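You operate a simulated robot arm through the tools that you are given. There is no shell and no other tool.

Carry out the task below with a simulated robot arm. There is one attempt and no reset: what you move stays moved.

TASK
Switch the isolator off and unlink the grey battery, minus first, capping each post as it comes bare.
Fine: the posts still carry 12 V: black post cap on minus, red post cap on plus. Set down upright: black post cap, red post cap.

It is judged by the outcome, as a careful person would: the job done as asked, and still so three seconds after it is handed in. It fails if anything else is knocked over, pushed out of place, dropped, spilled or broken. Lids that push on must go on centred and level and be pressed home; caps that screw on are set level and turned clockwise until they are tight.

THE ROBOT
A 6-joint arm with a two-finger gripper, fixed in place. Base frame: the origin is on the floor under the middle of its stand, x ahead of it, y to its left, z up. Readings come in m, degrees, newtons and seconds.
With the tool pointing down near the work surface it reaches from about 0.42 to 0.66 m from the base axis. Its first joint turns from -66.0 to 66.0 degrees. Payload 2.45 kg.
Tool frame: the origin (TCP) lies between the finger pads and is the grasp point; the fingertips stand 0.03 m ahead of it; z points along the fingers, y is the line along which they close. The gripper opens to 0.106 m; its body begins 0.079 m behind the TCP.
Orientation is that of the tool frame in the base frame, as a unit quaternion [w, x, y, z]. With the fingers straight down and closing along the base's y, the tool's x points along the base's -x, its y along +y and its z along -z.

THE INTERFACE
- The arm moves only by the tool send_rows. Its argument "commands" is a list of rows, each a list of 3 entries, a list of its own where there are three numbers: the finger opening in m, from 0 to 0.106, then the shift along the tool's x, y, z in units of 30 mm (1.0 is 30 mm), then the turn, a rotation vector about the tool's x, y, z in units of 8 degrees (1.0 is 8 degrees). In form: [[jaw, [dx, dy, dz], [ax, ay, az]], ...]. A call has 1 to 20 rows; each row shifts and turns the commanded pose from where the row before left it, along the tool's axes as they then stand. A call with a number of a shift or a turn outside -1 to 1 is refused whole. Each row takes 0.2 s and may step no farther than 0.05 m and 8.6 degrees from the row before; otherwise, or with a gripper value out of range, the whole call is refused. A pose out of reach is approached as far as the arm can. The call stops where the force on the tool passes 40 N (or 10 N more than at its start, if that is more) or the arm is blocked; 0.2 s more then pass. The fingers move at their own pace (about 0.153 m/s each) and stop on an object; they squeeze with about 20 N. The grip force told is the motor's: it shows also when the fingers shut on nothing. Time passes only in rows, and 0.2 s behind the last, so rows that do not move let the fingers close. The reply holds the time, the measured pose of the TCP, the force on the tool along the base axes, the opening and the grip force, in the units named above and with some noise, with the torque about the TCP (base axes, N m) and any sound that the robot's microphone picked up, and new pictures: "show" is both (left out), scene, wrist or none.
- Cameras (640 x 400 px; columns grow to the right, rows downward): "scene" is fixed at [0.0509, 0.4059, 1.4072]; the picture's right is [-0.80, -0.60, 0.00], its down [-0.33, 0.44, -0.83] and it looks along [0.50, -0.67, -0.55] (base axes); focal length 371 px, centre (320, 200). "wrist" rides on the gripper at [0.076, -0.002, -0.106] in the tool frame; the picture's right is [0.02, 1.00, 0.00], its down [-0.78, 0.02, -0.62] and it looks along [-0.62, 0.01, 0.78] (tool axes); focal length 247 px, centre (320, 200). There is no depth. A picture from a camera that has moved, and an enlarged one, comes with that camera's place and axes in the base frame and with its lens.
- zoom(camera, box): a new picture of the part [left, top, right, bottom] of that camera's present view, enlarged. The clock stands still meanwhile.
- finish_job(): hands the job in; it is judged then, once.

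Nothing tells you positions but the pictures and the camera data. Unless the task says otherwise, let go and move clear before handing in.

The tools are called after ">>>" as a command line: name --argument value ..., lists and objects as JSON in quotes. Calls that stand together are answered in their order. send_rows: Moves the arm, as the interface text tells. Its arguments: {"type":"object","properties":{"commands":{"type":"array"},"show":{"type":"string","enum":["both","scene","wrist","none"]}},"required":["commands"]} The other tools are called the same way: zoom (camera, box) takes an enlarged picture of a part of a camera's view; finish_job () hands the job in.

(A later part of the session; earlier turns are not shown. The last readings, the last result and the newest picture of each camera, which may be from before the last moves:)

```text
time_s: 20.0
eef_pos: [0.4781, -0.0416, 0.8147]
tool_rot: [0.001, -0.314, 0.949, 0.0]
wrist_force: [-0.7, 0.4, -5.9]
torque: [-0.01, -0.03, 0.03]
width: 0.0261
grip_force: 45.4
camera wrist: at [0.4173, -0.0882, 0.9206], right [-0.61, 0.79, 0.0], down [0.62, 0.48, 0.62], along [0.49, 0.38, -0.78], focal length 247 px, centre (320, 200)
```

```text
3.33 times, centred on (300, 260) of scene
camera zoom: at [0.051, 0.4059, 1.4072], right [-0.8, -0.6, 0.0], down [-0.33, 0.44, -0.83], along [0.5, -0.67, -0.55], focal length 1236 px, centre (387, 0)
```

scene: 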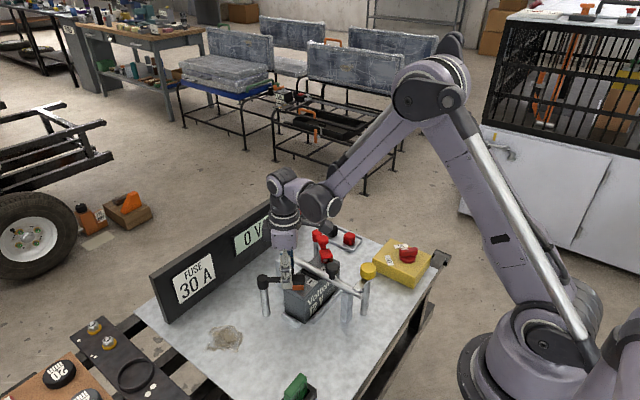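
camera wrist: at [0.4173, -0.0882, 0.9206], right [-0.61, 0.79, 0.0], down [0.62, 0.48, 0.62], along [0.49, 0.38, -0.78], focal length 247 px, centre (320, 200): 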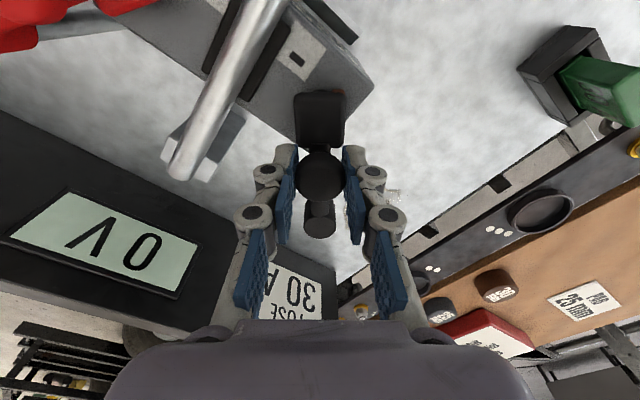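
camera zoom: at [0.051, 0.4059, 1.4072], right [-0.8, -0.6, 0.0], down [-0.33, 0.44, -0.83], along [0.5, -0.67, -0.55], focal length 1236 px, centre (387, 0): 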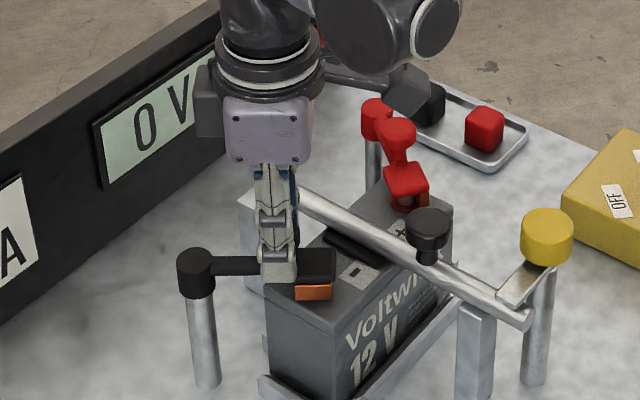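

The lead's knob is held (0.026 m). I'll begin swinging it outward along the arc about its post, a few steps first to read the forces.

>>> send_rows --commands '[[0.01, [-0.011, 0.204, 0], [0, 0, 0.8]], [0.01, [-0.011, 0.204, 0], [0, 0, 0.8]], [0.01, [-0.011, 0.204, 0], [0, 0, 0.8]]]'

>>> zoom --camera "wrist" --box '[220, 60, 420, 220]'

>>> zoom --camera "scene" --box '[240, 200, 360, 320]'

```text
time_s: 20.8
eef_pos: [0.4683, -0.0247, 0.8136]
tool_rot: [0.0, -0.153, 0.988, 0.001]
wrist_force: [-17.0, 2.8, -1.1]
torque: [0.14, 0.32, 0.46]
width: 0.0264
grip_force: 45.7
camera wrist: at [0.3964, -0.0487, 0.9209], right [-0.32, 0.95, 0.0], down [0.74, 0.25, 0.62], along [0.59, 0.2, -0.78], focal length 247 px, centre (320, 200)
```

scene: 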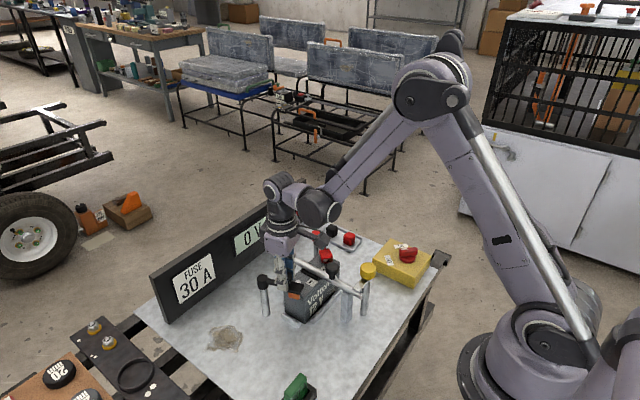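
wrist: 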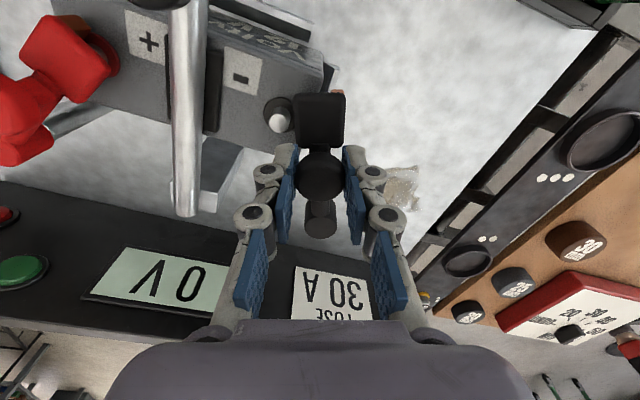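

```text
2.50 times, centred on (320, 140) of wrist
camera zoom: at [0.3964, -0.0487, 0.9209], right [-0.32, 0.95, 0.0], down [0.74, 0.25, 0.62], along [0.59, 0.2, -0.78], focal length 617 px, centre (320, 350)
```

zoom: 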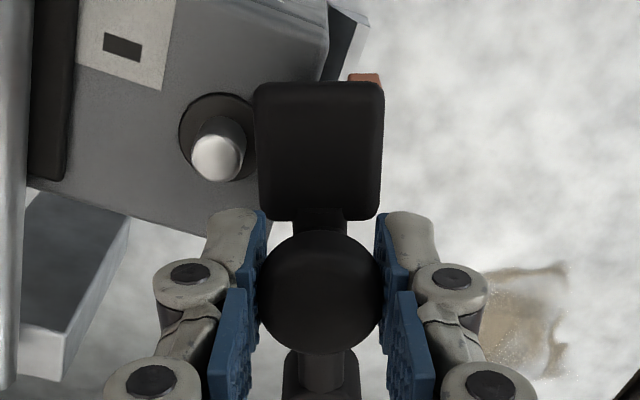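

```text
3.33 times, centred on (300, 260) of scene
camera zoom: at [0.0506, 0.406, 1.4072], right [-0.8, -0.6, 0.0], down [-0.33, 0.44, -0.83], along [0.5, -0.67, -0.55], focal length 1236 px, centre (387, 0)
```

zoom: 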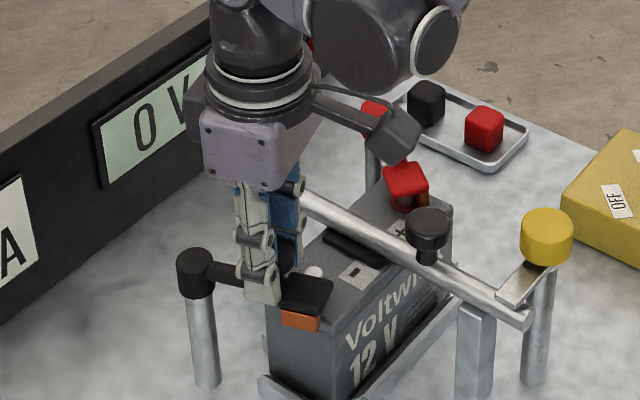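

The fork has come off the minus post, which is now visible. Radial force says the arc radius is about 0.059, so I'll correct for that and swing further.

>>> send_rows --commands '[[0.01, [0.06, 0.274, 0], [0, 0, 1]], [0.01, [-0.019, 0.274, 0], [0, 0, 1]], [0.01, [-0.019, 0.274, 0], [0, 0, 1]], [0.01, [-0.019, 0.274, 0], [0, 0, 1]], [0.01, [-0.019, 0.274, 0], [0, 0, 1]]]'

>>> zoom --camera "scene" --box '[240, 200, 360, 320]'

```text
time_s: 22.0
eef_pos: [0.4691, 0.0165, 0.8153]
tool_rot: [0.0, 0.195, 0.981, 0.001]
wrist_force: [-10.1, 11.9, -4.0]
torque: [0.07, -0.19, 0.42]
width: 0.0262
grip_force: 45.0
camera wrist: at [0.3973, 0.0433, 0.9206], right [0.36, 0.93, 0.0], down [0.73, -0.29, 0.62], along [0.58, -0.22, -0.78], focal length 247 px, centre (320, 200)
```

scene: 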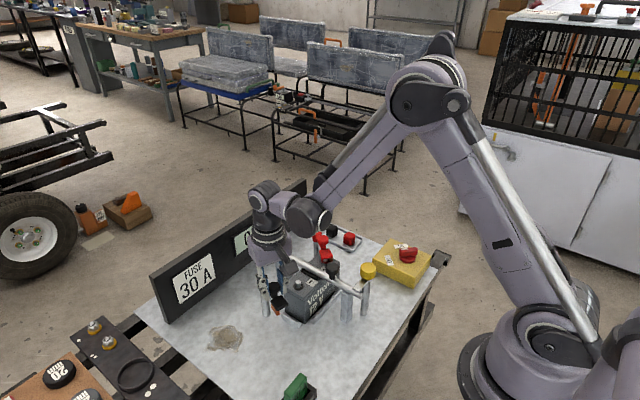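
wrist: 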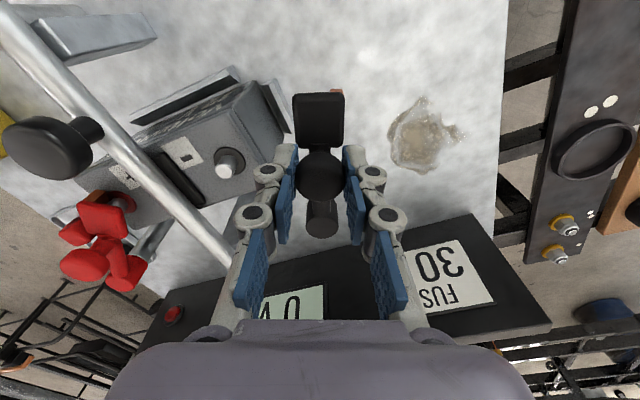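

```text
3.33 times, centred on (300, 260) of scene
camera zoom: at [0.0508, 0.4062, 1.4072], right [-0.8, -0.6, 0.0], down [-0.33, 0.44, -0.83], along [0.5, -0.67, -0.55], focal length 1236 px, centre (387, 0)
```

zoom: 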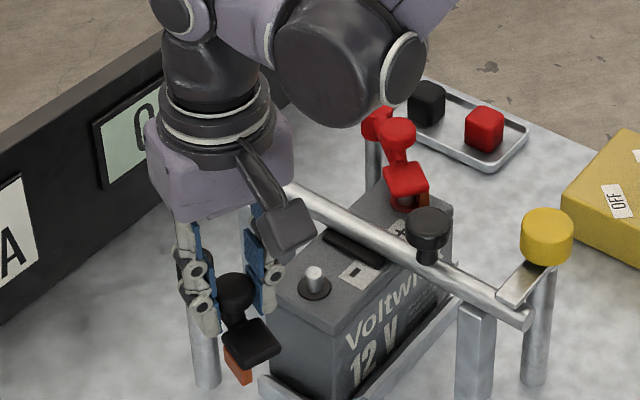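

The lead has swung about 59° and the bare minus post is clear. I'll swing another 32° so it's well out of the way, then release.

>>> send_rows --commands '[[0.01, [0.04, 0.274, 0], [0, 0, 1]], [0.01, [-0.015, 0.274, 0], [0, 0, 1]], [0.01, [-0.015, 0.274, 0], [0, 0, 1]], [0.01, [-0.015, 0.274, 0], [0, 0, 1]], [0.01, [0, 0, 0], [0, 0, 0]]]' --show "wrist"

>>> zoom --camera "scene" --box '[220, 200, 360, 320]'

```text
time_s: 23.0
eef_pos: [0.4792, 0.0305, 0.816]
tool_rot: [-0.003, 0.443, 0.897, -0.012]
wrist_force: [-5.7, -7.2, 2.0]
torque: [-0.09, 0.11, 0.27]
width: 0.026
grip_force: 45.2
stopped in row 4: the force on the tool passed its limit at 50 N (the readings are from after the stop); the commanded pose is now the measured one
camera wrist: at [0.4333, 0.0921, 0.9199], right [0.78, 0.62, -0.02], down [0.5, -0.6, 0.63], along [0.38, -0.5, -0.78], focal length 247 px, centre (320, 200)
```

wrist: 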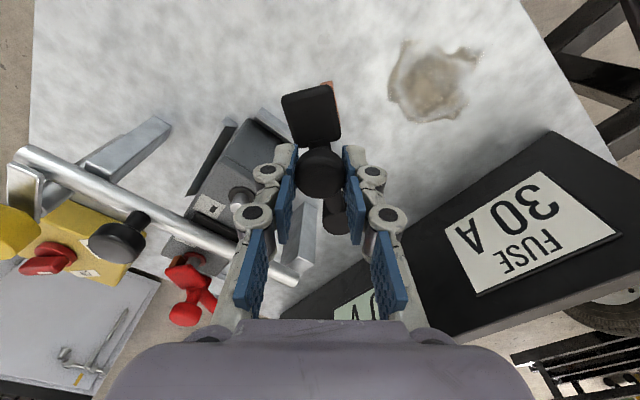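

```text
3.33 times, centred on (290, 260) of scene
camera zoom: at [0.0508, 0.4058, 1.4073], right [-0.8, -0.6, 0.0], down [-0.33, 0.44, -0.83], along [0.5, -0.67, -0.55], focal length 1236 px, centre (420, 0)
```

zoom: 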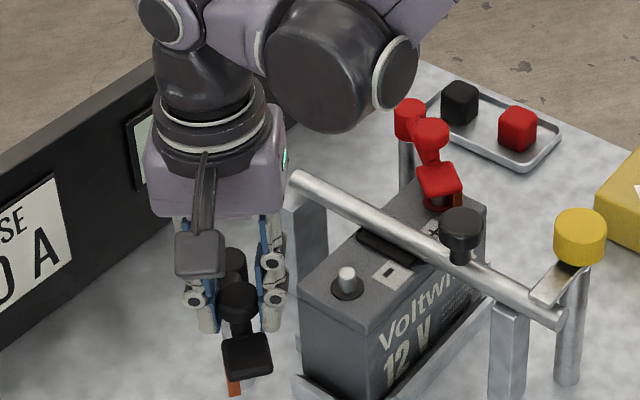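

The lead reached its end stop well clear of the post. I'll release it and rise straight up, then check it stays.

>>> send_rows --commands '[[0.04, [0, 0, 0], [0, 0, 0]], [0.06, [0, 0, 0], [0, 0, 0]], [0.06, [0, 0, -0.4], [0, 0, 0]], [0.06, [0, 0, -0.8], [0, 0, 0]], [0.06, [0, 0, -1], [0, 0, 0]], [0.06, [0, 0, -1], [0, 0, 0]], [0.06, [0, 0, -1], [0, 0, 0]]]' --show "wrist"

>>> zoom --camera "scene" --box '[220, 200, 360, 320]'

>>> zoom --camera "wrist" --box '[180, 40, 420, 190]'

```text
time_s: 24.6
eef_pos: [0.4818, 0.0336, 0.9389]
tool_rot: [-0.002, 0.443, 0.897, -0.009]
wrist_force: [-0.4, 0.6, 0.7]
torque: [-0.02, -0.03, 0.0]
width: 0.06
grip_force: 0.1
camera wrist: at [0.4365, 0.0955, 1.045], right [0.78, 0.62, -0.02], down [0.5, -0.6, 0.63], along [0.38, -0.5, -0.78], focal length 247 px, centre (320, 200)
```

wrist: 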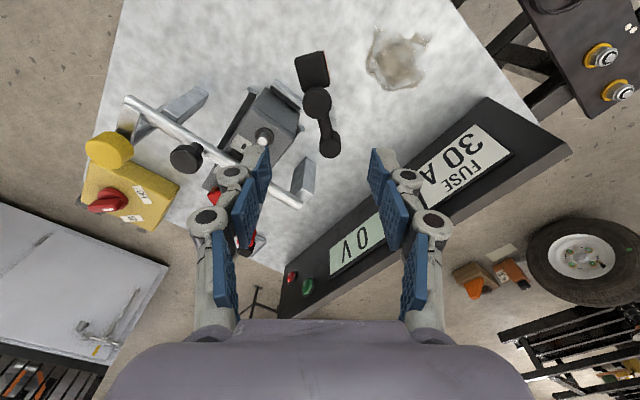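

```text
3.33 times, centred on (290, 260) of scene
camera zoom: at [0.0509, 0.4059, 1.4072], right [-0.8, -0.6, 0.0], down [-0.33, 0.44, -0.83], along [0.5, -0.67, -0.55], focal length 1236 px, centre (420, 0)
```

zoom: 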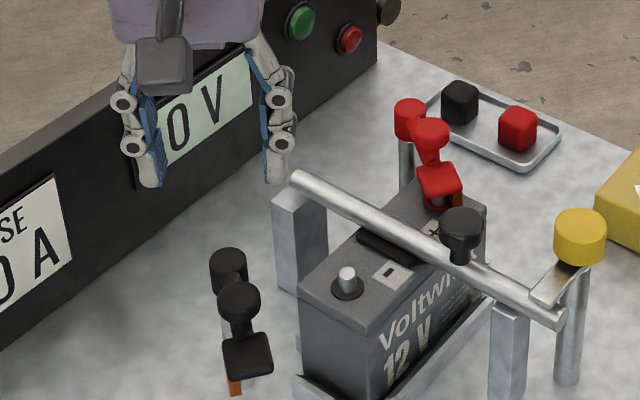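

```text
2.67 times, centred on (300, 115) of wrist
camera zoom: at [0.4365, 0.0955, 1.045], right [0.78, 0.62, -0.02], down [0.5, -0.6, 0.63], along [0.38, -0.5, -0.78], focal length 659 px, centre (373, 427)
```

zoom: 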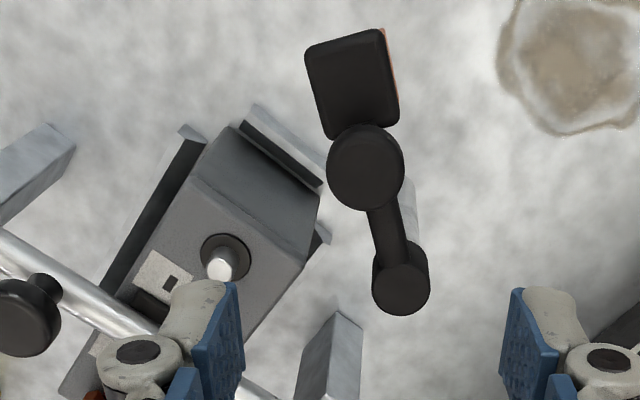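

The minus post is bare and its lead rests clear. Next comes the black cap: I'll turn the gripper to close along x, correct the slight tilt and travel high to the tray.

>>> send_rows --commands '[[0.06, [0, 0, 0], [-0.129, 0.032, 0]], [0.06, [0, 0, 0], [0, 0, 1]], [0.06, [0, 0, 0], [0, 0, 1]], [0.06, [0, 0, 0], [0, 0, 1]], [0.06, [0, 0, 0], [0, 0, 1]], [0.06, [0, 0, 0], [0, 0, 0.68]], [0.06, [-0.93, 0.13, 0.0], [0, 0, 0]], [0.06, [-0.93, 0.13, 0.0], [0, 0, 0]], [0.06, [-0.93, 0.13, 0.0], [0, 0, 0]], [0.06, [-0.93, 0.13, 0.0], [0, 0, 0]], [0.06, [-0.93, 0.13, 0.0], [0, 0, 0]], [0.06, [-0.93, 0.13, 0.0], [0, 0, 0]], [0.06, [-0.93, 0.13, 0.0], [0, 0, 0]], [0.06, [-0.93, 0.13, 0.1], [0, 0, 0]], [0.06, [-0.93, 0.13, 0.3], [0, 0, 0]], [0.06, [-0.93, 0.13, 0.3], [0, 0, 0]], [0.06, [-0.93, 0.13, 0.3], [0, 0, 0]], [0.06, [-0.93, 0.13, 0.3], [0, 0, 0]], [0.06, [-0.9, 0.13, 0.3], [0, 0, 0]]]'

>>> zoom --camera "wrist" --box '[220, 40, 420, 190]'

```text
time_s: 28.6
eef_pos: [0.5329, -0.3294, 0.8946]
tool_rot: [0.0, 0.707, 0.707, -0.001]
wrist_force: [0.2, 0.1, -0.6]
torque: [0.0, 0.03, -0.02]
width: 0.0599
grip_force: 0.1
camera wrist: at [0.5309, -0.252, 0.9997], right [1.0, 0.02, 0.0], down [0.02, -0.78, 0.62], along [0.01, -0.62, -0.78], focal length 247 px, centre (320, 200)
```

scene: 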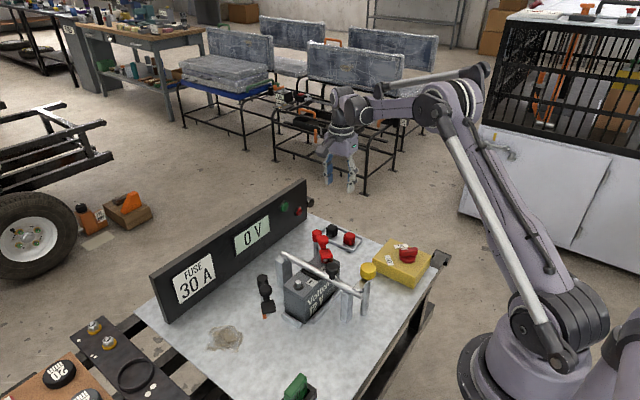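
wrist: 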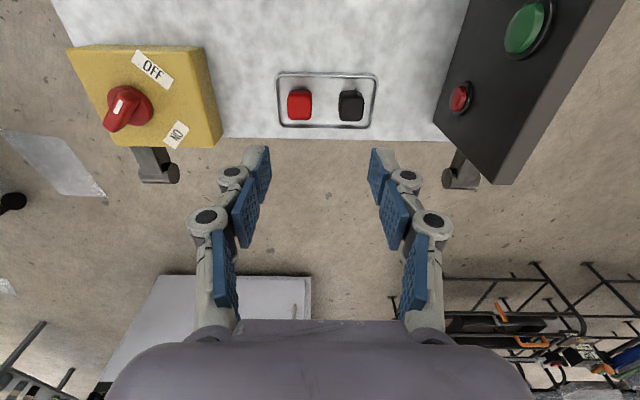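

```text
2.67 times, centred on (320, 115) of wrist
camera zoom: at [0.5309, -0.252, 0.9997], right [1.0, 0.02, 0.0], down [0.02, -0.78, 0.62], along [0.01, -0.62, -0.78], focal length 659 px, centre (320, 427)
```

zoom: 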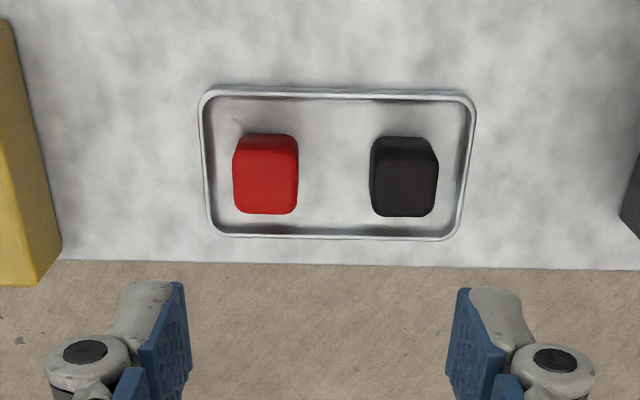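

The black cap is near (0.571, -0.358) and the red near (0.506, -0.358), both about 0.03 m wide in the tray. I'll move over the black cap and check whether it's within reach.

>>> send_rows --commands '[[0.06, [-0.24, 0.32, 0.6], [0, 0, 0]], [0.06, [-0.24, 0.32, 0.6], [0, 0, 0]], [0.06, [-0.24, 0.32, 0.6], [0, 0, 0]], [0.06, [-0.24, 0.32, 0.6], [0, 0, 0]], [0.06, [0, 0, 0.6], [0, 0, 0]]]'

>>> zoom --camera "wrist" --box '[220, 40, 420, 190]'

>>> zoom --camera "scene" --box '[280, 170, 400, 270]'

```text
time_s: 29.8
eef_pos: [0.571, -0.3577, 0.8024]
tool_rot: [0.0, 0.707, 0.707, -0.002]
wrist_force: [0.5, 0.2, -0.2]
torque: [0.0, -0.04, 0.0]
width: 0.0601
grip_force: 0.0
camera wrist: at [0.5704, -0.2805, 0.9086], right [1.0, 0.02, 0.0], down [0.02, -0.78, 0.62], along [0.01, -0.62, -0.78], focal length 247 px, centre (320, 200)
```

scene: 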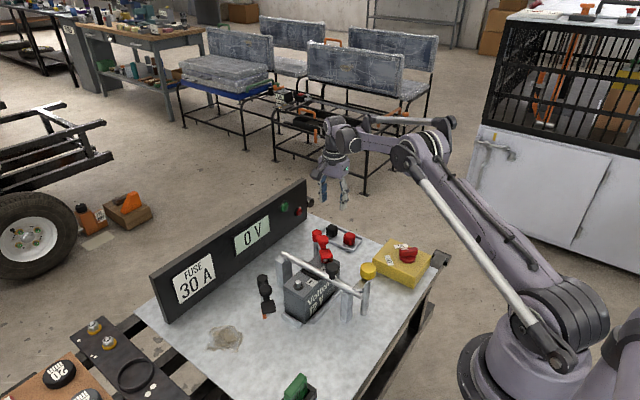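
wrist: 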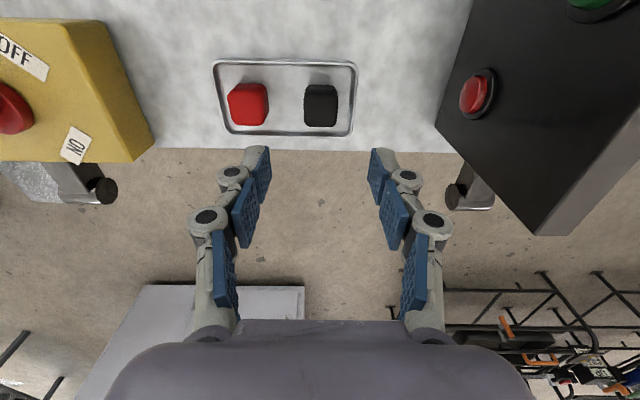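

```text
2.67 times, centred on (320, 115) of wrist
camera zoom: at [0.5704, -0.2805, 0.9086], right [1.0, 0.02, 0.0], down [0.02, -0.78, 0.62], along [0.01, -0.62, -0.78], focal length 659 px, centre (320, 427)
```

zoom: 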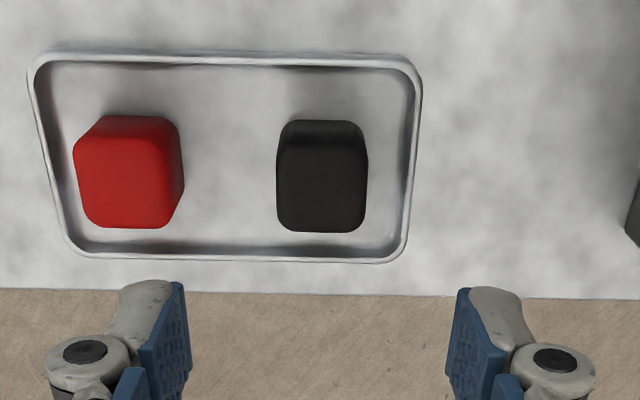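

```text
4.00 times, centred on (340, 220) of scene
camera zoom: at [0.051, 0.4059, 1.4072], right [-0.8, -0.6, 0.0], down [-0.33, 0.44, -0.83], along [0.5, -0.67, -0.55], focal length 1484 px, centre (240, 120)
```

zoom: 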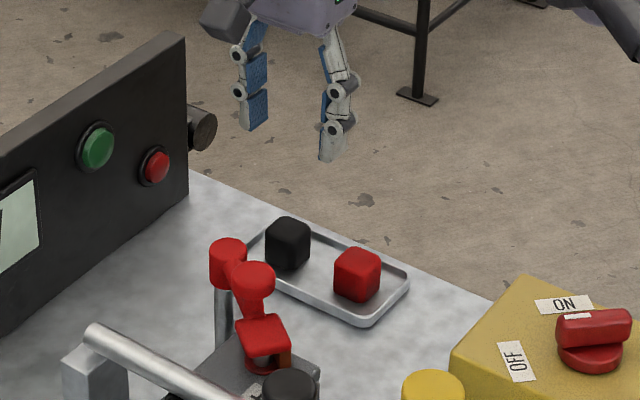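

The arm reaches the black cap comfortably and it's centred in x. I'll narrow the jaws to 0.046 so the red cap isn't touched, and descend most of the way.

>>> send_rows --commands '[[0.046, [0, 0, 0.7], [0, 0, 0]], [0.046, [0, 0, 0.7], [0, 0, 0]], [0.046, [0, 0, 0.7], [0, 0, 0]], [0.046, [0, 0, 0.5], [0, 0, 0]], [0.046, [0, 0, 0], [0, 0, 0]]]' --show "wrist"

>>> zoom --camera "wrist" --box '[220, 60, 420, 210]'

>>> zoom --camera "scene" --box '[280, 170, 400, 270]'

```text
time_s: 31.0
eef_pos: [0.5682, -0.3572, 0.7263]
tool_rot: [0.0, 0.707, 0.707, -0.002]
wrist_force: [0.1, 0.0, -0.4]
torque: [0.01, -0.03, 0.04]
width: 0.0461
grip_force: 0.0
camera wrist: at [0.567, -0.2795, 0.8315], right [1.0, 0.02, 0.0], down [0.02, -0.78, 0.62], along [0.01, -0.62, -0.78], focal length 247 px, centre (320, 200)
```

wrist: 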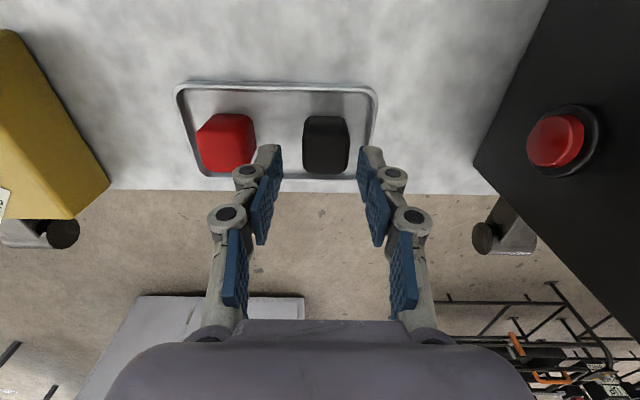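

```text
2.67 times, centred on (320, 135) of wrist
camera zoom: at [0.567, -0.2795, 0.8315], right [1.0, 0.02, 0.0], down [0.02, -0.78, 0.62], along [0.01, -0.62, -0.78], focal length 659 px, centre (320, 373)
```

zoom: 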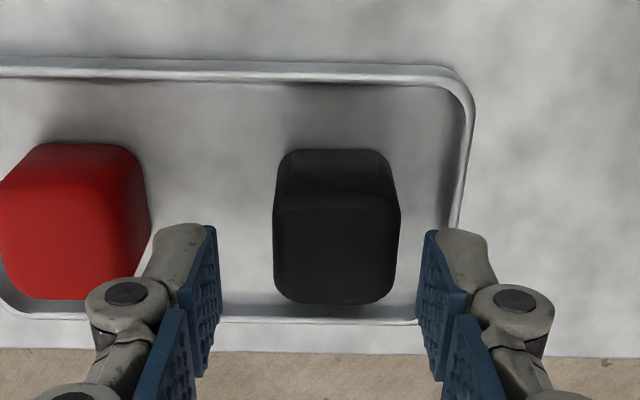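

```text
4.00 times, centred on (340, 220) of scene
camera zoom: at [0.0509, 0.4059, 1.4072], right [-0.8, -0.6, 0.0], down [-0.33, 0.44, -0.83], along [0.5, -0.67, -0.55], focal length 1484 px, centre (240, 120)
```

zoom: 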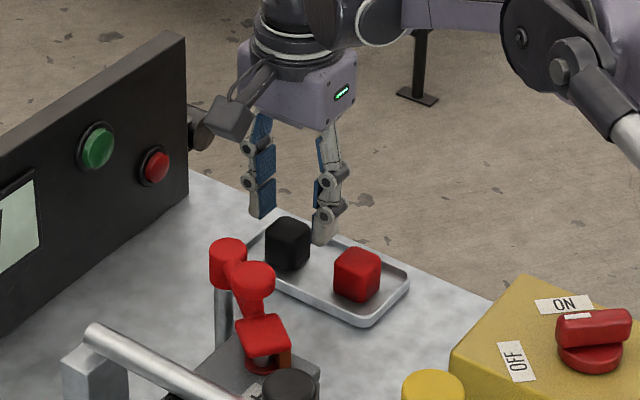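

The arm is just at its reach limit here and falls 2–3 mm short. I'll tilt the fingers 8° outward, toward -y and in the plane of the pads, to gain reach, then check the pose.

>>> send_rows --commands '[[0.046, [0, 0, 0], [0, -0.5, 0]], [0.046, [0, 0, 0], [0, -0.5, 0]], [0.046, [0, 0, 0], [0, 0, 0]]]' --show "wrist"

>>> zoom --camera "wrist" --box '[220, 60, 420, 210]'

```text
time_s: 31.8
eef_pos: [0.5705, -0.3578, 0.7241]
tool_rot: [0.05, 0.705, 0.705, -0.051]
wrist_force: [0.7, -0.2, 0.9]
torque: [0.01, 0.04, 0.02]
width: 0.0461
grip_force: 0.1
camera wrist: at [0.569, -0.2667, 0.8184], right [1.0, 0.02, 0.0], down [0.02, -0.69, 0.73], along [0.01, -0.73, -0.69], focal length 247 px, centre (320, 200)
```

wrist: 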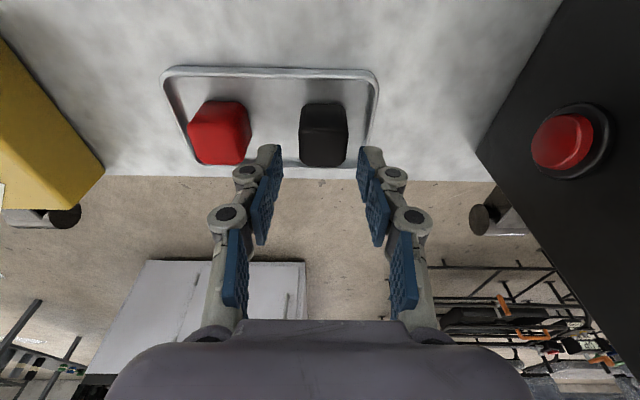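

```text
2.67 times, centred on (320, 135) of wrist
camera zoom: at [0.569, -0.2667, 0.8184], right [1.0, 0.02, 0.0], down [0.02, -0.69, 0.73], along [0.01, -0.73, -0.69], focal length 659 px, centre (320, 373)
```

zoom: 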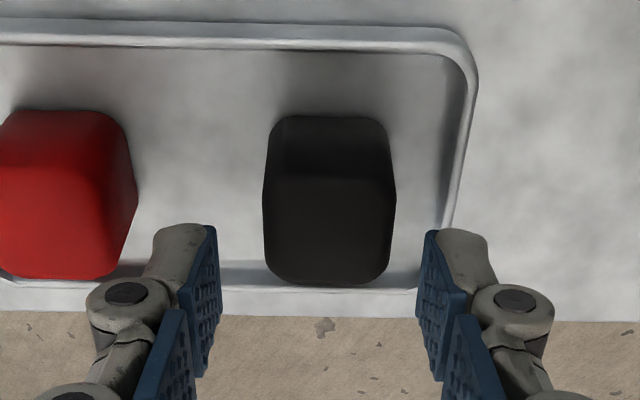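

Now the pose is exact and the cap is centred between the fingers. I'll descend 30 mm vertically and look before closing.

>>> send_rows --commands '[[0.046, [0.07, 0, 0.33], [0, 0, 0]], [0.046, [0.07, 0, 0.33], [0, 0, 0]], [0.046, [0.07, 0, 0.33], [0, 0, 0]], [0.046, [0, 0, 0], [0, 0, 0]]]' --show "wrist"

>>> zoom --camera "wrist" --box '[220, 80, 420, 230]'

>>> zoom --camera "scene" --box '[280, 190, 380, 270]'

```text
time_s: 32.8
eef_pos: [0.568, -0.3533, 0.6966]
tool_rot: [0.051, 0.705, 0.705, -0.051]
wrist_force: [-1.3, -0.6, 0.9]
torque: [0.0, 0.01, -0.01]
width: 0.0455
grip_force: 0.1
camera wrist: at [0.5667, -0.263, 0.7902], right [1.0, 0.02, 0.0], down [0.02, -0.69, 0.73], along [0.01, -0.73, -0.69], focal length 247 px, centre (320, 200)
```

wrist: 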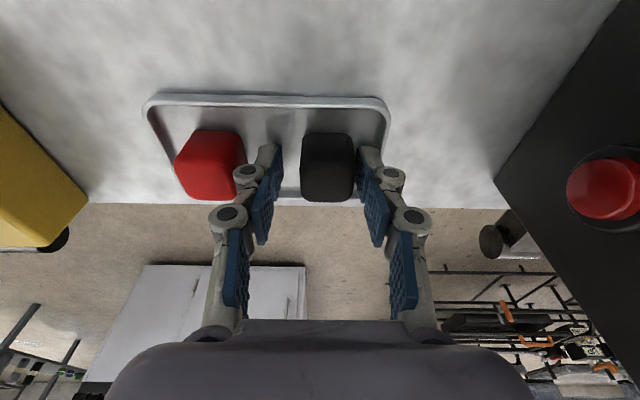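

```text
2.67 times, centred on (320, 155) of wrist
camera zoom: at [0.5667, -0.263, 0.7902], right [1.0, 0.02, 0.0], down [0.02, -0.69, 0.73], along [0.01, -0.73, -0.69], focal length 659 px, centre (320, 320)
```

zoom: 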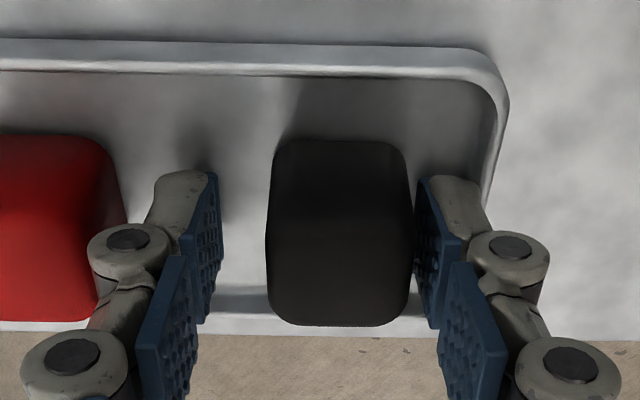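

```text
5.00 times, centred on (330, 230) of scene
camera zoom: at [0.0509, 0.4059, 1.4072], right [-0.8, -0.6, 0.0], down [-0.33, 0.44, -0.83], along [0.5, -0.67, -0.55], focal length 1855 px, centre (270, 50)
```

zoom: 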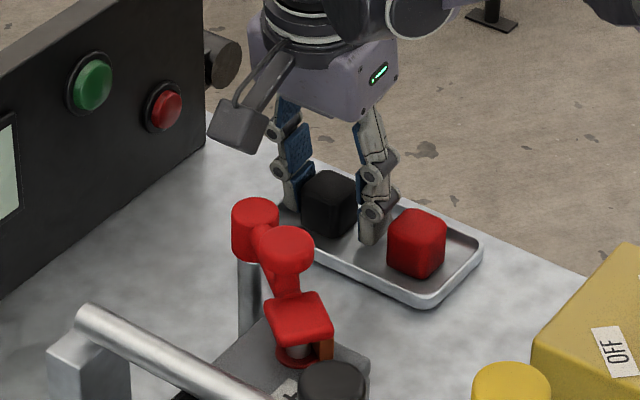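

The reach limit is showing again (about 3 mm short), so I'll add another 5° of outward tilt about the fingertips before closing.

>>> send_rows --commands '[[0.046, [0, 0, 0], [0, -0.35, 0]], [0.046, [0, 0, 0], [0, -0.35, 0]], [0.046, [0, 0, 0], [0, 0, 0]]]' --show "wrist"

>>> zoom --camera "wrist" --box '[220, 80, 420, 230]'

>>> zoom --camera "scene" --box '[280, 190, 380, 270]'

```text
time_s: 33.6
eef_pos: [0.5716, -0.3565, 0.6951]
tool_rot: [0.083, 0.702, 0.702, -0.085]
wrist_force: [-1.4, -0.3, -0.2]
torque: [0.0, 0.02, 0.01]
width: 0.0459
grip_force: 0.1
camera wrist: at [0.5691, -0.2559, 0.7796], right [1.0, 0.02, -0.01], down [0.02, -0.61, 0.79], along [0.01, -0.79, -0.61], focal length 247 px, centre (320, 200)
```

wrist: 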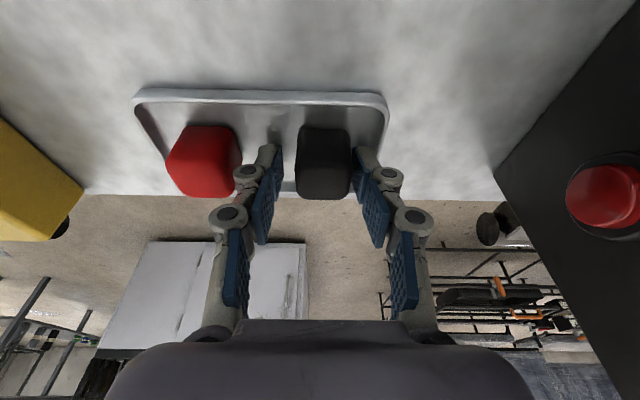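

```text
2.67 times, centred on (320, 155) of wrist
camera zoom: at [0.5691, -0.2559, 0.7796], right [1.0, 0.02, -0.01], down [0.02, -0.61, 0.79], along [0.01, -0.79, -0.61], focal length 659 px, centre (320, 320)
```

zoom: 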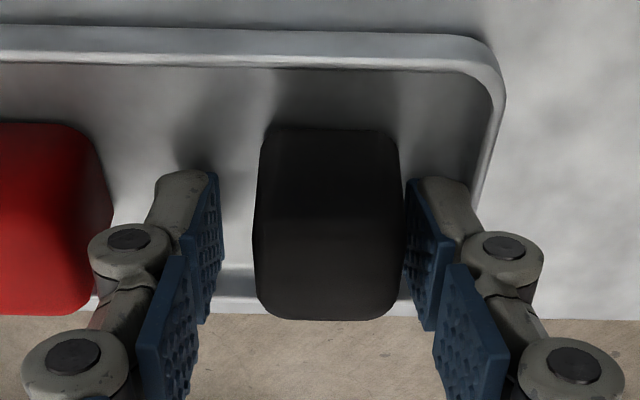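

```text
5.00 times, centred on (330, 230) of scene
camera zoom: at [0.0509, 0.406, 1.4072], right [-0.8, -0.6, 0.0], down [-0.33, 0.44, -0.83], along [0.5, -0.67, -0.55], focal length 1855 px, centre (270, 50)
```

zoom: 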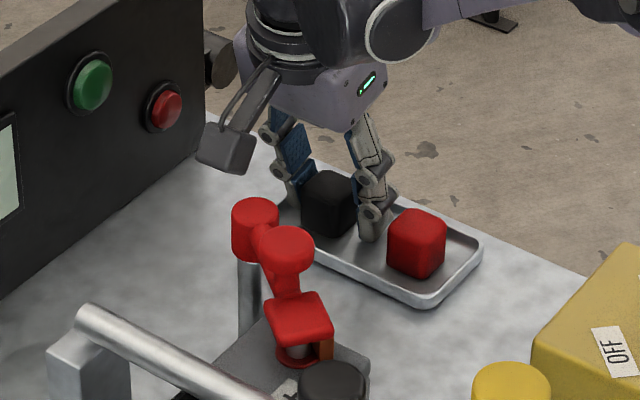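

The right fingertip sits close to the cap and to the tray's end rim, with almost no force. I'll close gently on the cap now.

>>> send_rows --commands '[[0.038, [0, 0, 0], [0, 0, 0]], [0.03, [0, 0, 0], [0, 0, 0]], [0.02, [0, 0, 0], [0, 0, 0]], [0.015, [0, 0, 0], [0, 0, 0]]]' --show "wrist"

>>> zoom --camera "wrist" --box '[220, 80, 420, 230]'

>>> zoom --camera "scene" --box '[280, 190, 380, 270]'

```text
time_s: 34.6
eef_pos: [0.5702, -0.3553, 0.6947]
tool_rot: [0.084, 0.702, 0.702, -0.084]
wrist_force: [1.4, -0.6, 10.6]
torque: [0.02, -0.17, -0.01]
width: 0.0289
grip_force: 20.2
camera wrist: at [0.5692, -0.2561, 0.7801], right [1.0, 0.02, -0.01], down [0.02, -0.61, 0.79], along [0.01, -0.79, -0.61], focal length 247 px, centre (320, 200)
```

wrist: 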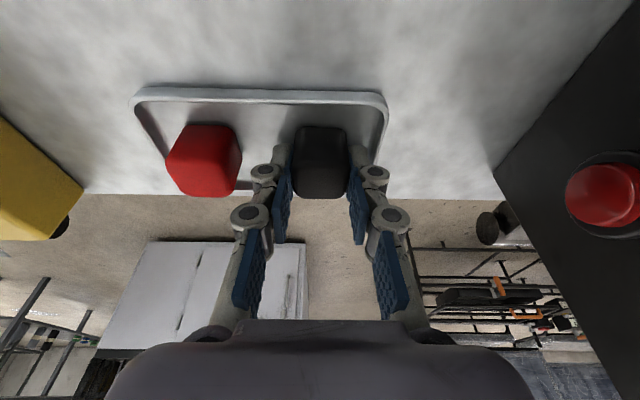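

```text
2.67 times, centred on (320, 155) of wrist
camera zoom: at [0.5692, -0.2561, 0.7801], right [1.0, 0.02, -0.01], down [0.02, -0.61, 0.79], along [0.01, -0.79, -0.61], focal length 659 px, centre (320, 320)
```

zoom: 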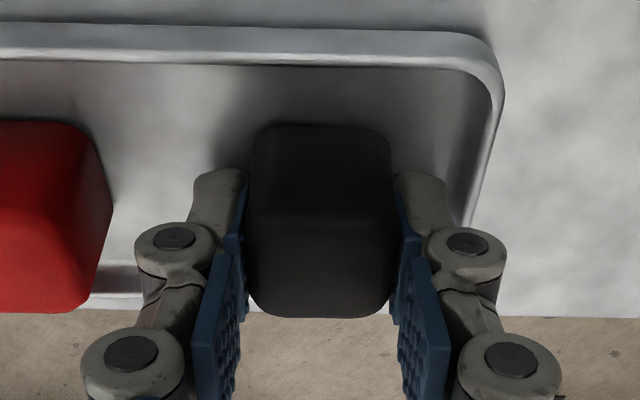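

```text
5.00 times, centred on (330, 230) of scene
camera zoom: at [0.0508, 0.4061, 1.4072], right [-0.8, -0.6, 0.0], down [-0.33, 0.44, -0.83], along [0.5, -0.67, -0.55], focal length 1855 px, centre (270, 50)
```

zoom: 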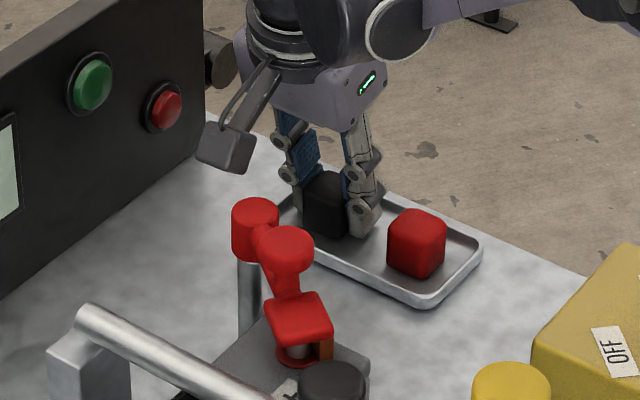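

The cap is gripped, but the upward force shows the fingertips are on the tray floor, too low for pressing it onto the post. I'll reopen slightly, rise 8 mm and regrip.

>>> send_rows --commands '[[0.04, [0, 0, 0], [0, 0, 0]], [0.04, [-0.06, 0, -0.26], [0, 0, 0]], [0.04, [0, 0, 0], [0, 0, 0]], [0.03, [0, 0, 0], [0, 0, 0]], [0.02, [0, 0, 0], [0, 0, 0]], [0.015, [0, 0, 0], [0, 0, 0]]]' --show "wrist"

>>> zoom --camera "wrist" --box '[220, 80, 420, 230]'

>>> zoom --camera "scene" --box '[280, 190, 380, 270]'

```text
time_s: 36.0
eef_pos: [0.5707, -0.3552, 0.702]
tool_rot: [0.083, 0.703, 0.702, -0.085]
wrist_force: [-0.9, -0.5, 1.0]
torque: [0.01, 0.01, -0.02]
width: 0.0287
grip_force: 20.4
camera wrist: at [0.569, -0.2555, 0.7876], right [1.0, 0.02, -0.01], down [0.02, -0.61, 0.79], along [0.01, -0.79, -0.61], focal length 247 px, centre (320, 200)
```

wrist: 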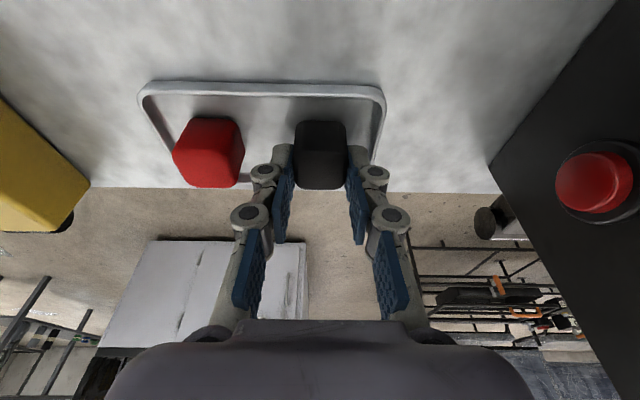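

```text
2.67 times, centred on (320, 155) of wrist
camera zoom: at [0.569, -0.2555, 0.7876], right [1.0, 0.02, -0.01], down [0.02, -0.61, 0.79], along [0.01, -0.79, -0.61], focal length 659 px, centre (320, 320)
```

zoom: 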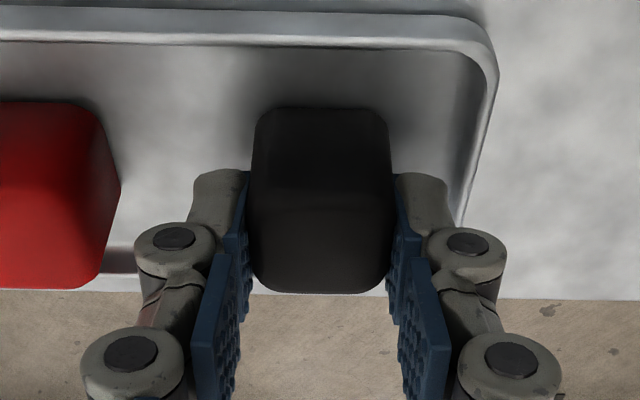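

```text
5.00 times, centred on (330, 230) of scene
camera zoom: at [0.0509, 0.406, 1.4072], right [-0.8, -0.6, 0.0], down [-0.33, 0.44, -0.83], along [0.5, -0.67, -0.55], focal length 1855 px, centre (270, 50)
```

zoom: 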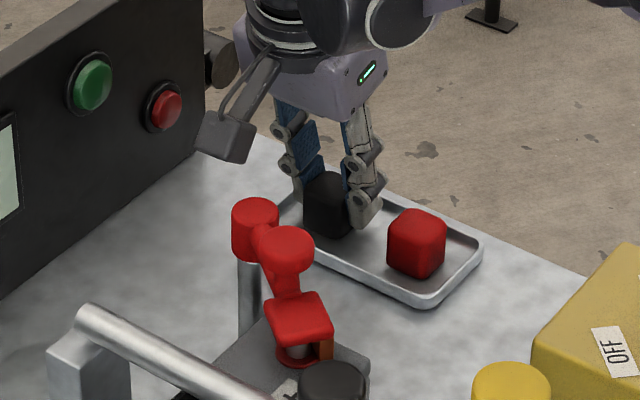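

The black cap is now gripped higher (0.0287 m, 20 N) with no contact forces. I'll lift it straight up keeping this tilt and carry it high to just above the minus post.

>>> send_rows --commands '[[0.015, [-0.07, 0, -0.292], [0, 0, 0]], [0.015, [-0.165, 0, -0.68], [0, 0, 0]], [0.015, [-0.235, 0, -0.972], [0, 0, 0]], [0.015, [-0.235, 0, -0.972], [0, 0, 0]], [0.015, [-0.235, 0, -0.972], [0, 0, 0]], [0.015, [-0.235, 0, -0.972], [0, 0, 0]], [0.015, [-0.235, 0, -0.972], [0, 0, 0]], [0.015, [-0.235, 0, -0.972], [0, 0, 0]]]'

>>> zoom --camera "wrist" --box '[220, 80, 420, 230]'

>>> zoom --camera "scene" --box '[280, 110, 400, 270]'

```text
time_s: 37.8
eef_pos: [0.5719, -0.3554, 0.9136]
tool_rot: [0.085, 0.702, 0.702, -0.085]
wrist_force: [0.1, 0.5, 0.4]
torque: [0.0, 0.0, 0.0]
width: 0.0289
grip_force: 19.8
camera wrist: at [0.5705, -0.2546, 0.9989], right [1.0, 0.02, -0.01], down [0.02, -0.61, 0.79], along [0.01, -0.79, -0.61], focal length 247 px, centre (320, 200)
```

scene: 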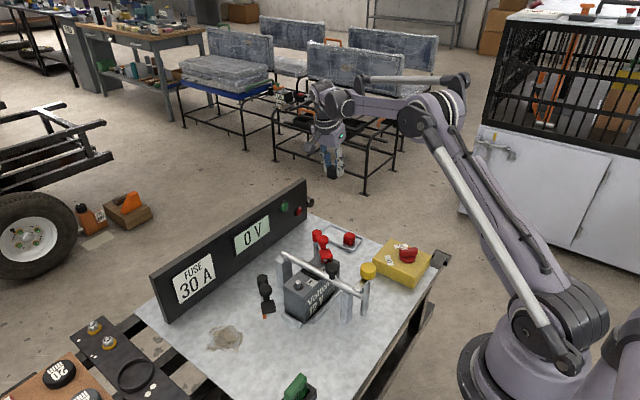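
wrist: 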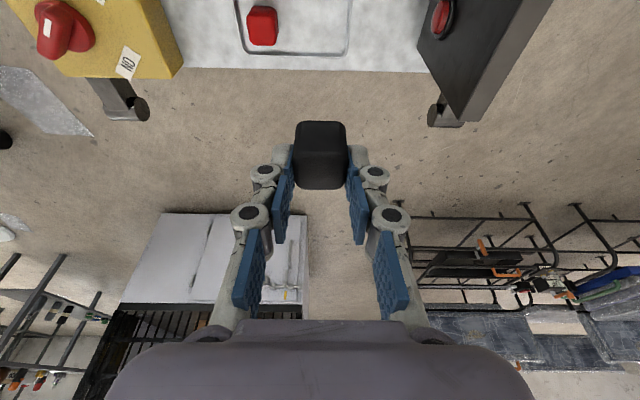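

```text
2.67 times, centred on (320, 155) of wrist
camera zoom: at [0.5705, -0.2546, 0.9989], right [1.0, 0.02, -0.01], down [0.02, -0.61, 0.79], along [0.01, -0.79, -0.61], focal length 659 px, centre (320, 320)
```

zoom: 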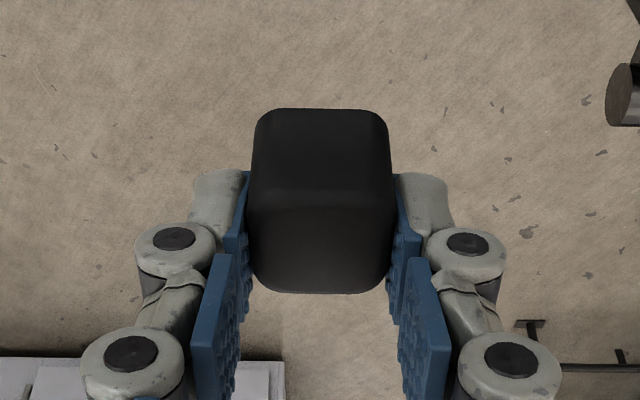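

```text
2.50 times, centred on (340, 190) of scene
camera zoom: at [0.0509, 0.406, 1.4072], right [-0.8, -0.6, 0.0], down [-0.33, 0.44, -0.83], along [0.5, -0.67, -0.55], focal length 927 px, centre (270, 225)
```

zoom: 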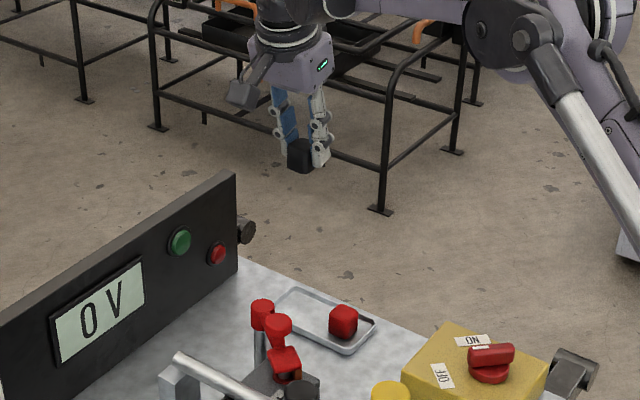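

The black cap hangs level in the grip, its centre about 6 mm toward -y from the TCP. I'll carry it across to above the minus post at (0.46, -0.056).

>>> send_rows --commands '[[0.015, [0.899, -0.339, -0.2175], [0, 0, 0]], [0.015, [0.899, -0.339, -0.2175], [0, 0, 0]], [0.015, [0.899, -0.339, -0.2175], [0, 0, 0]], [0.015, [0.899, -0.339, -0.2175], [0, 0, 0]], [0.015, [0.899, -0.339, -0.2175], [0, 0, 0]], [0.015, [0.899, -0.339, -0.2175], [0, 0, 0]], [0.015, [0.899, -0.339, -0.2175], [0, 0, 0]], [0.015, [0.899, -0.339, -0.2175], [0, 0, 0]], [0.015, [0.899, -0.339, -0.2175], [0, 0, 0]], [0.015, [0.899, -0.339, -0.2175], [0, 0, 0]], [0.015, [0.899, -0.339, -0.2175], [0, 0, 0]], [0.015, [0, 0, 0], [0, 0, 0]]]'

>>> zoom --camera "wrist" --box '[220, 40, 420, 190]'

>>> zoom --camera "scene" --box '[240, 200, 360, 320]'

```text
time_s: 40.4
eef_pos: [0.4586, -0.0496, 0.9121]
tool_rot: [0.084, 0.702, 0.702, -0.085]
wrist_force: [0.3, 0.1, -0.7]
torque: [-0.03, 0.01, -0.02]
width: 0.0288
grip_force: 19.6
camera wrist: at [0.4575, 0.0511, 0.997], right [1.0, 0.02, -0.01], down [0.02, -0.61, 0.79], along [0.01, -0.79, -0.61], focal length 247 px, centre (320, 200)
```

scene: 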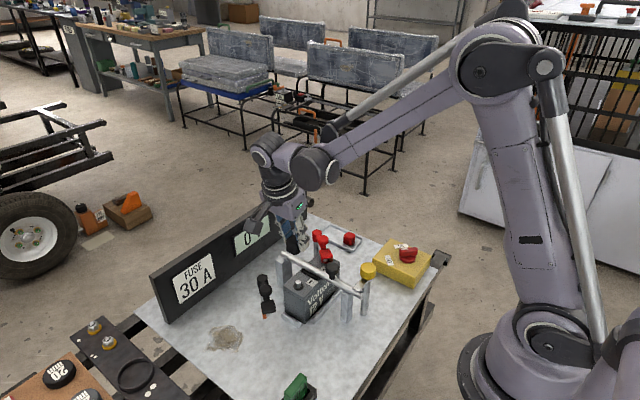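
wrist: 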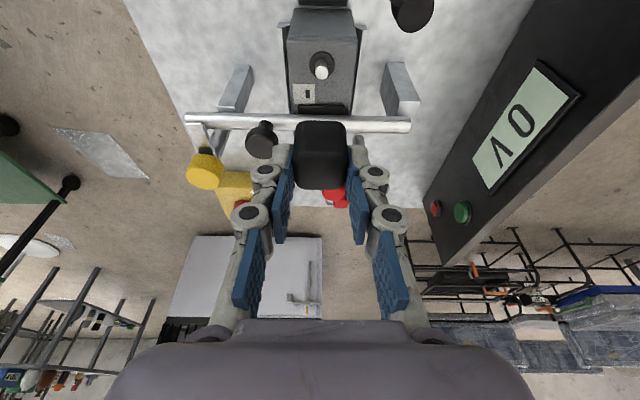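

```text
2.67 times, centred on (320, 115) of wrist
camera zoom: at [0.4575, 0.0511, 0.997], right [1.0, 0.02, -0.01], down [0.02, -0.61, 0.79], along [0.01, -0.79, -0.61], focal length 659 px, centre (320, 427)
```

zoom: 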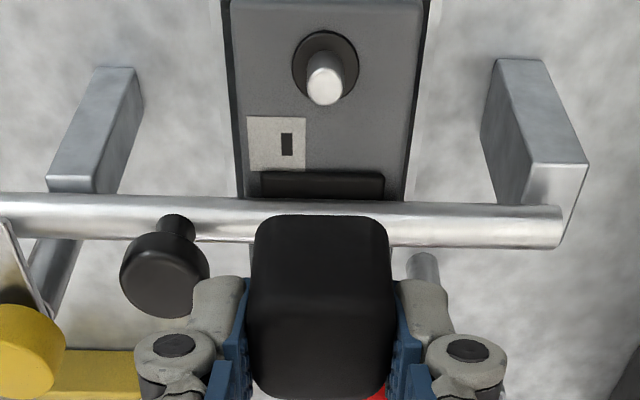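

```text
3.33 times, centred on (300, 260) of scene
camera zoom: at [0.0509, 0.406, 1.4072], right [-0.8, -0.6, 0.0], down [-0.33, 0.44, -0.83], along [0.5, -0.67, -0.55], focal length 1236 px, centre (387, 0)
```

zoom: 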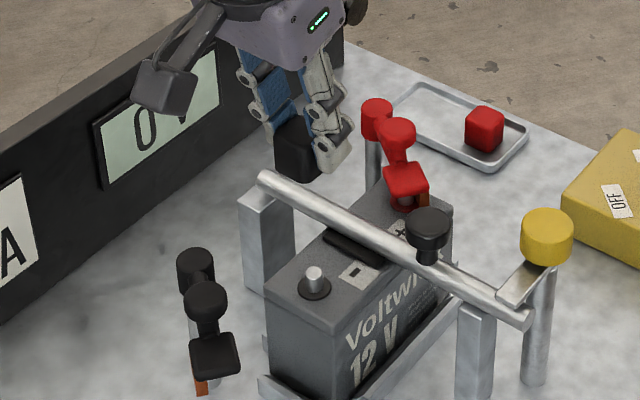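

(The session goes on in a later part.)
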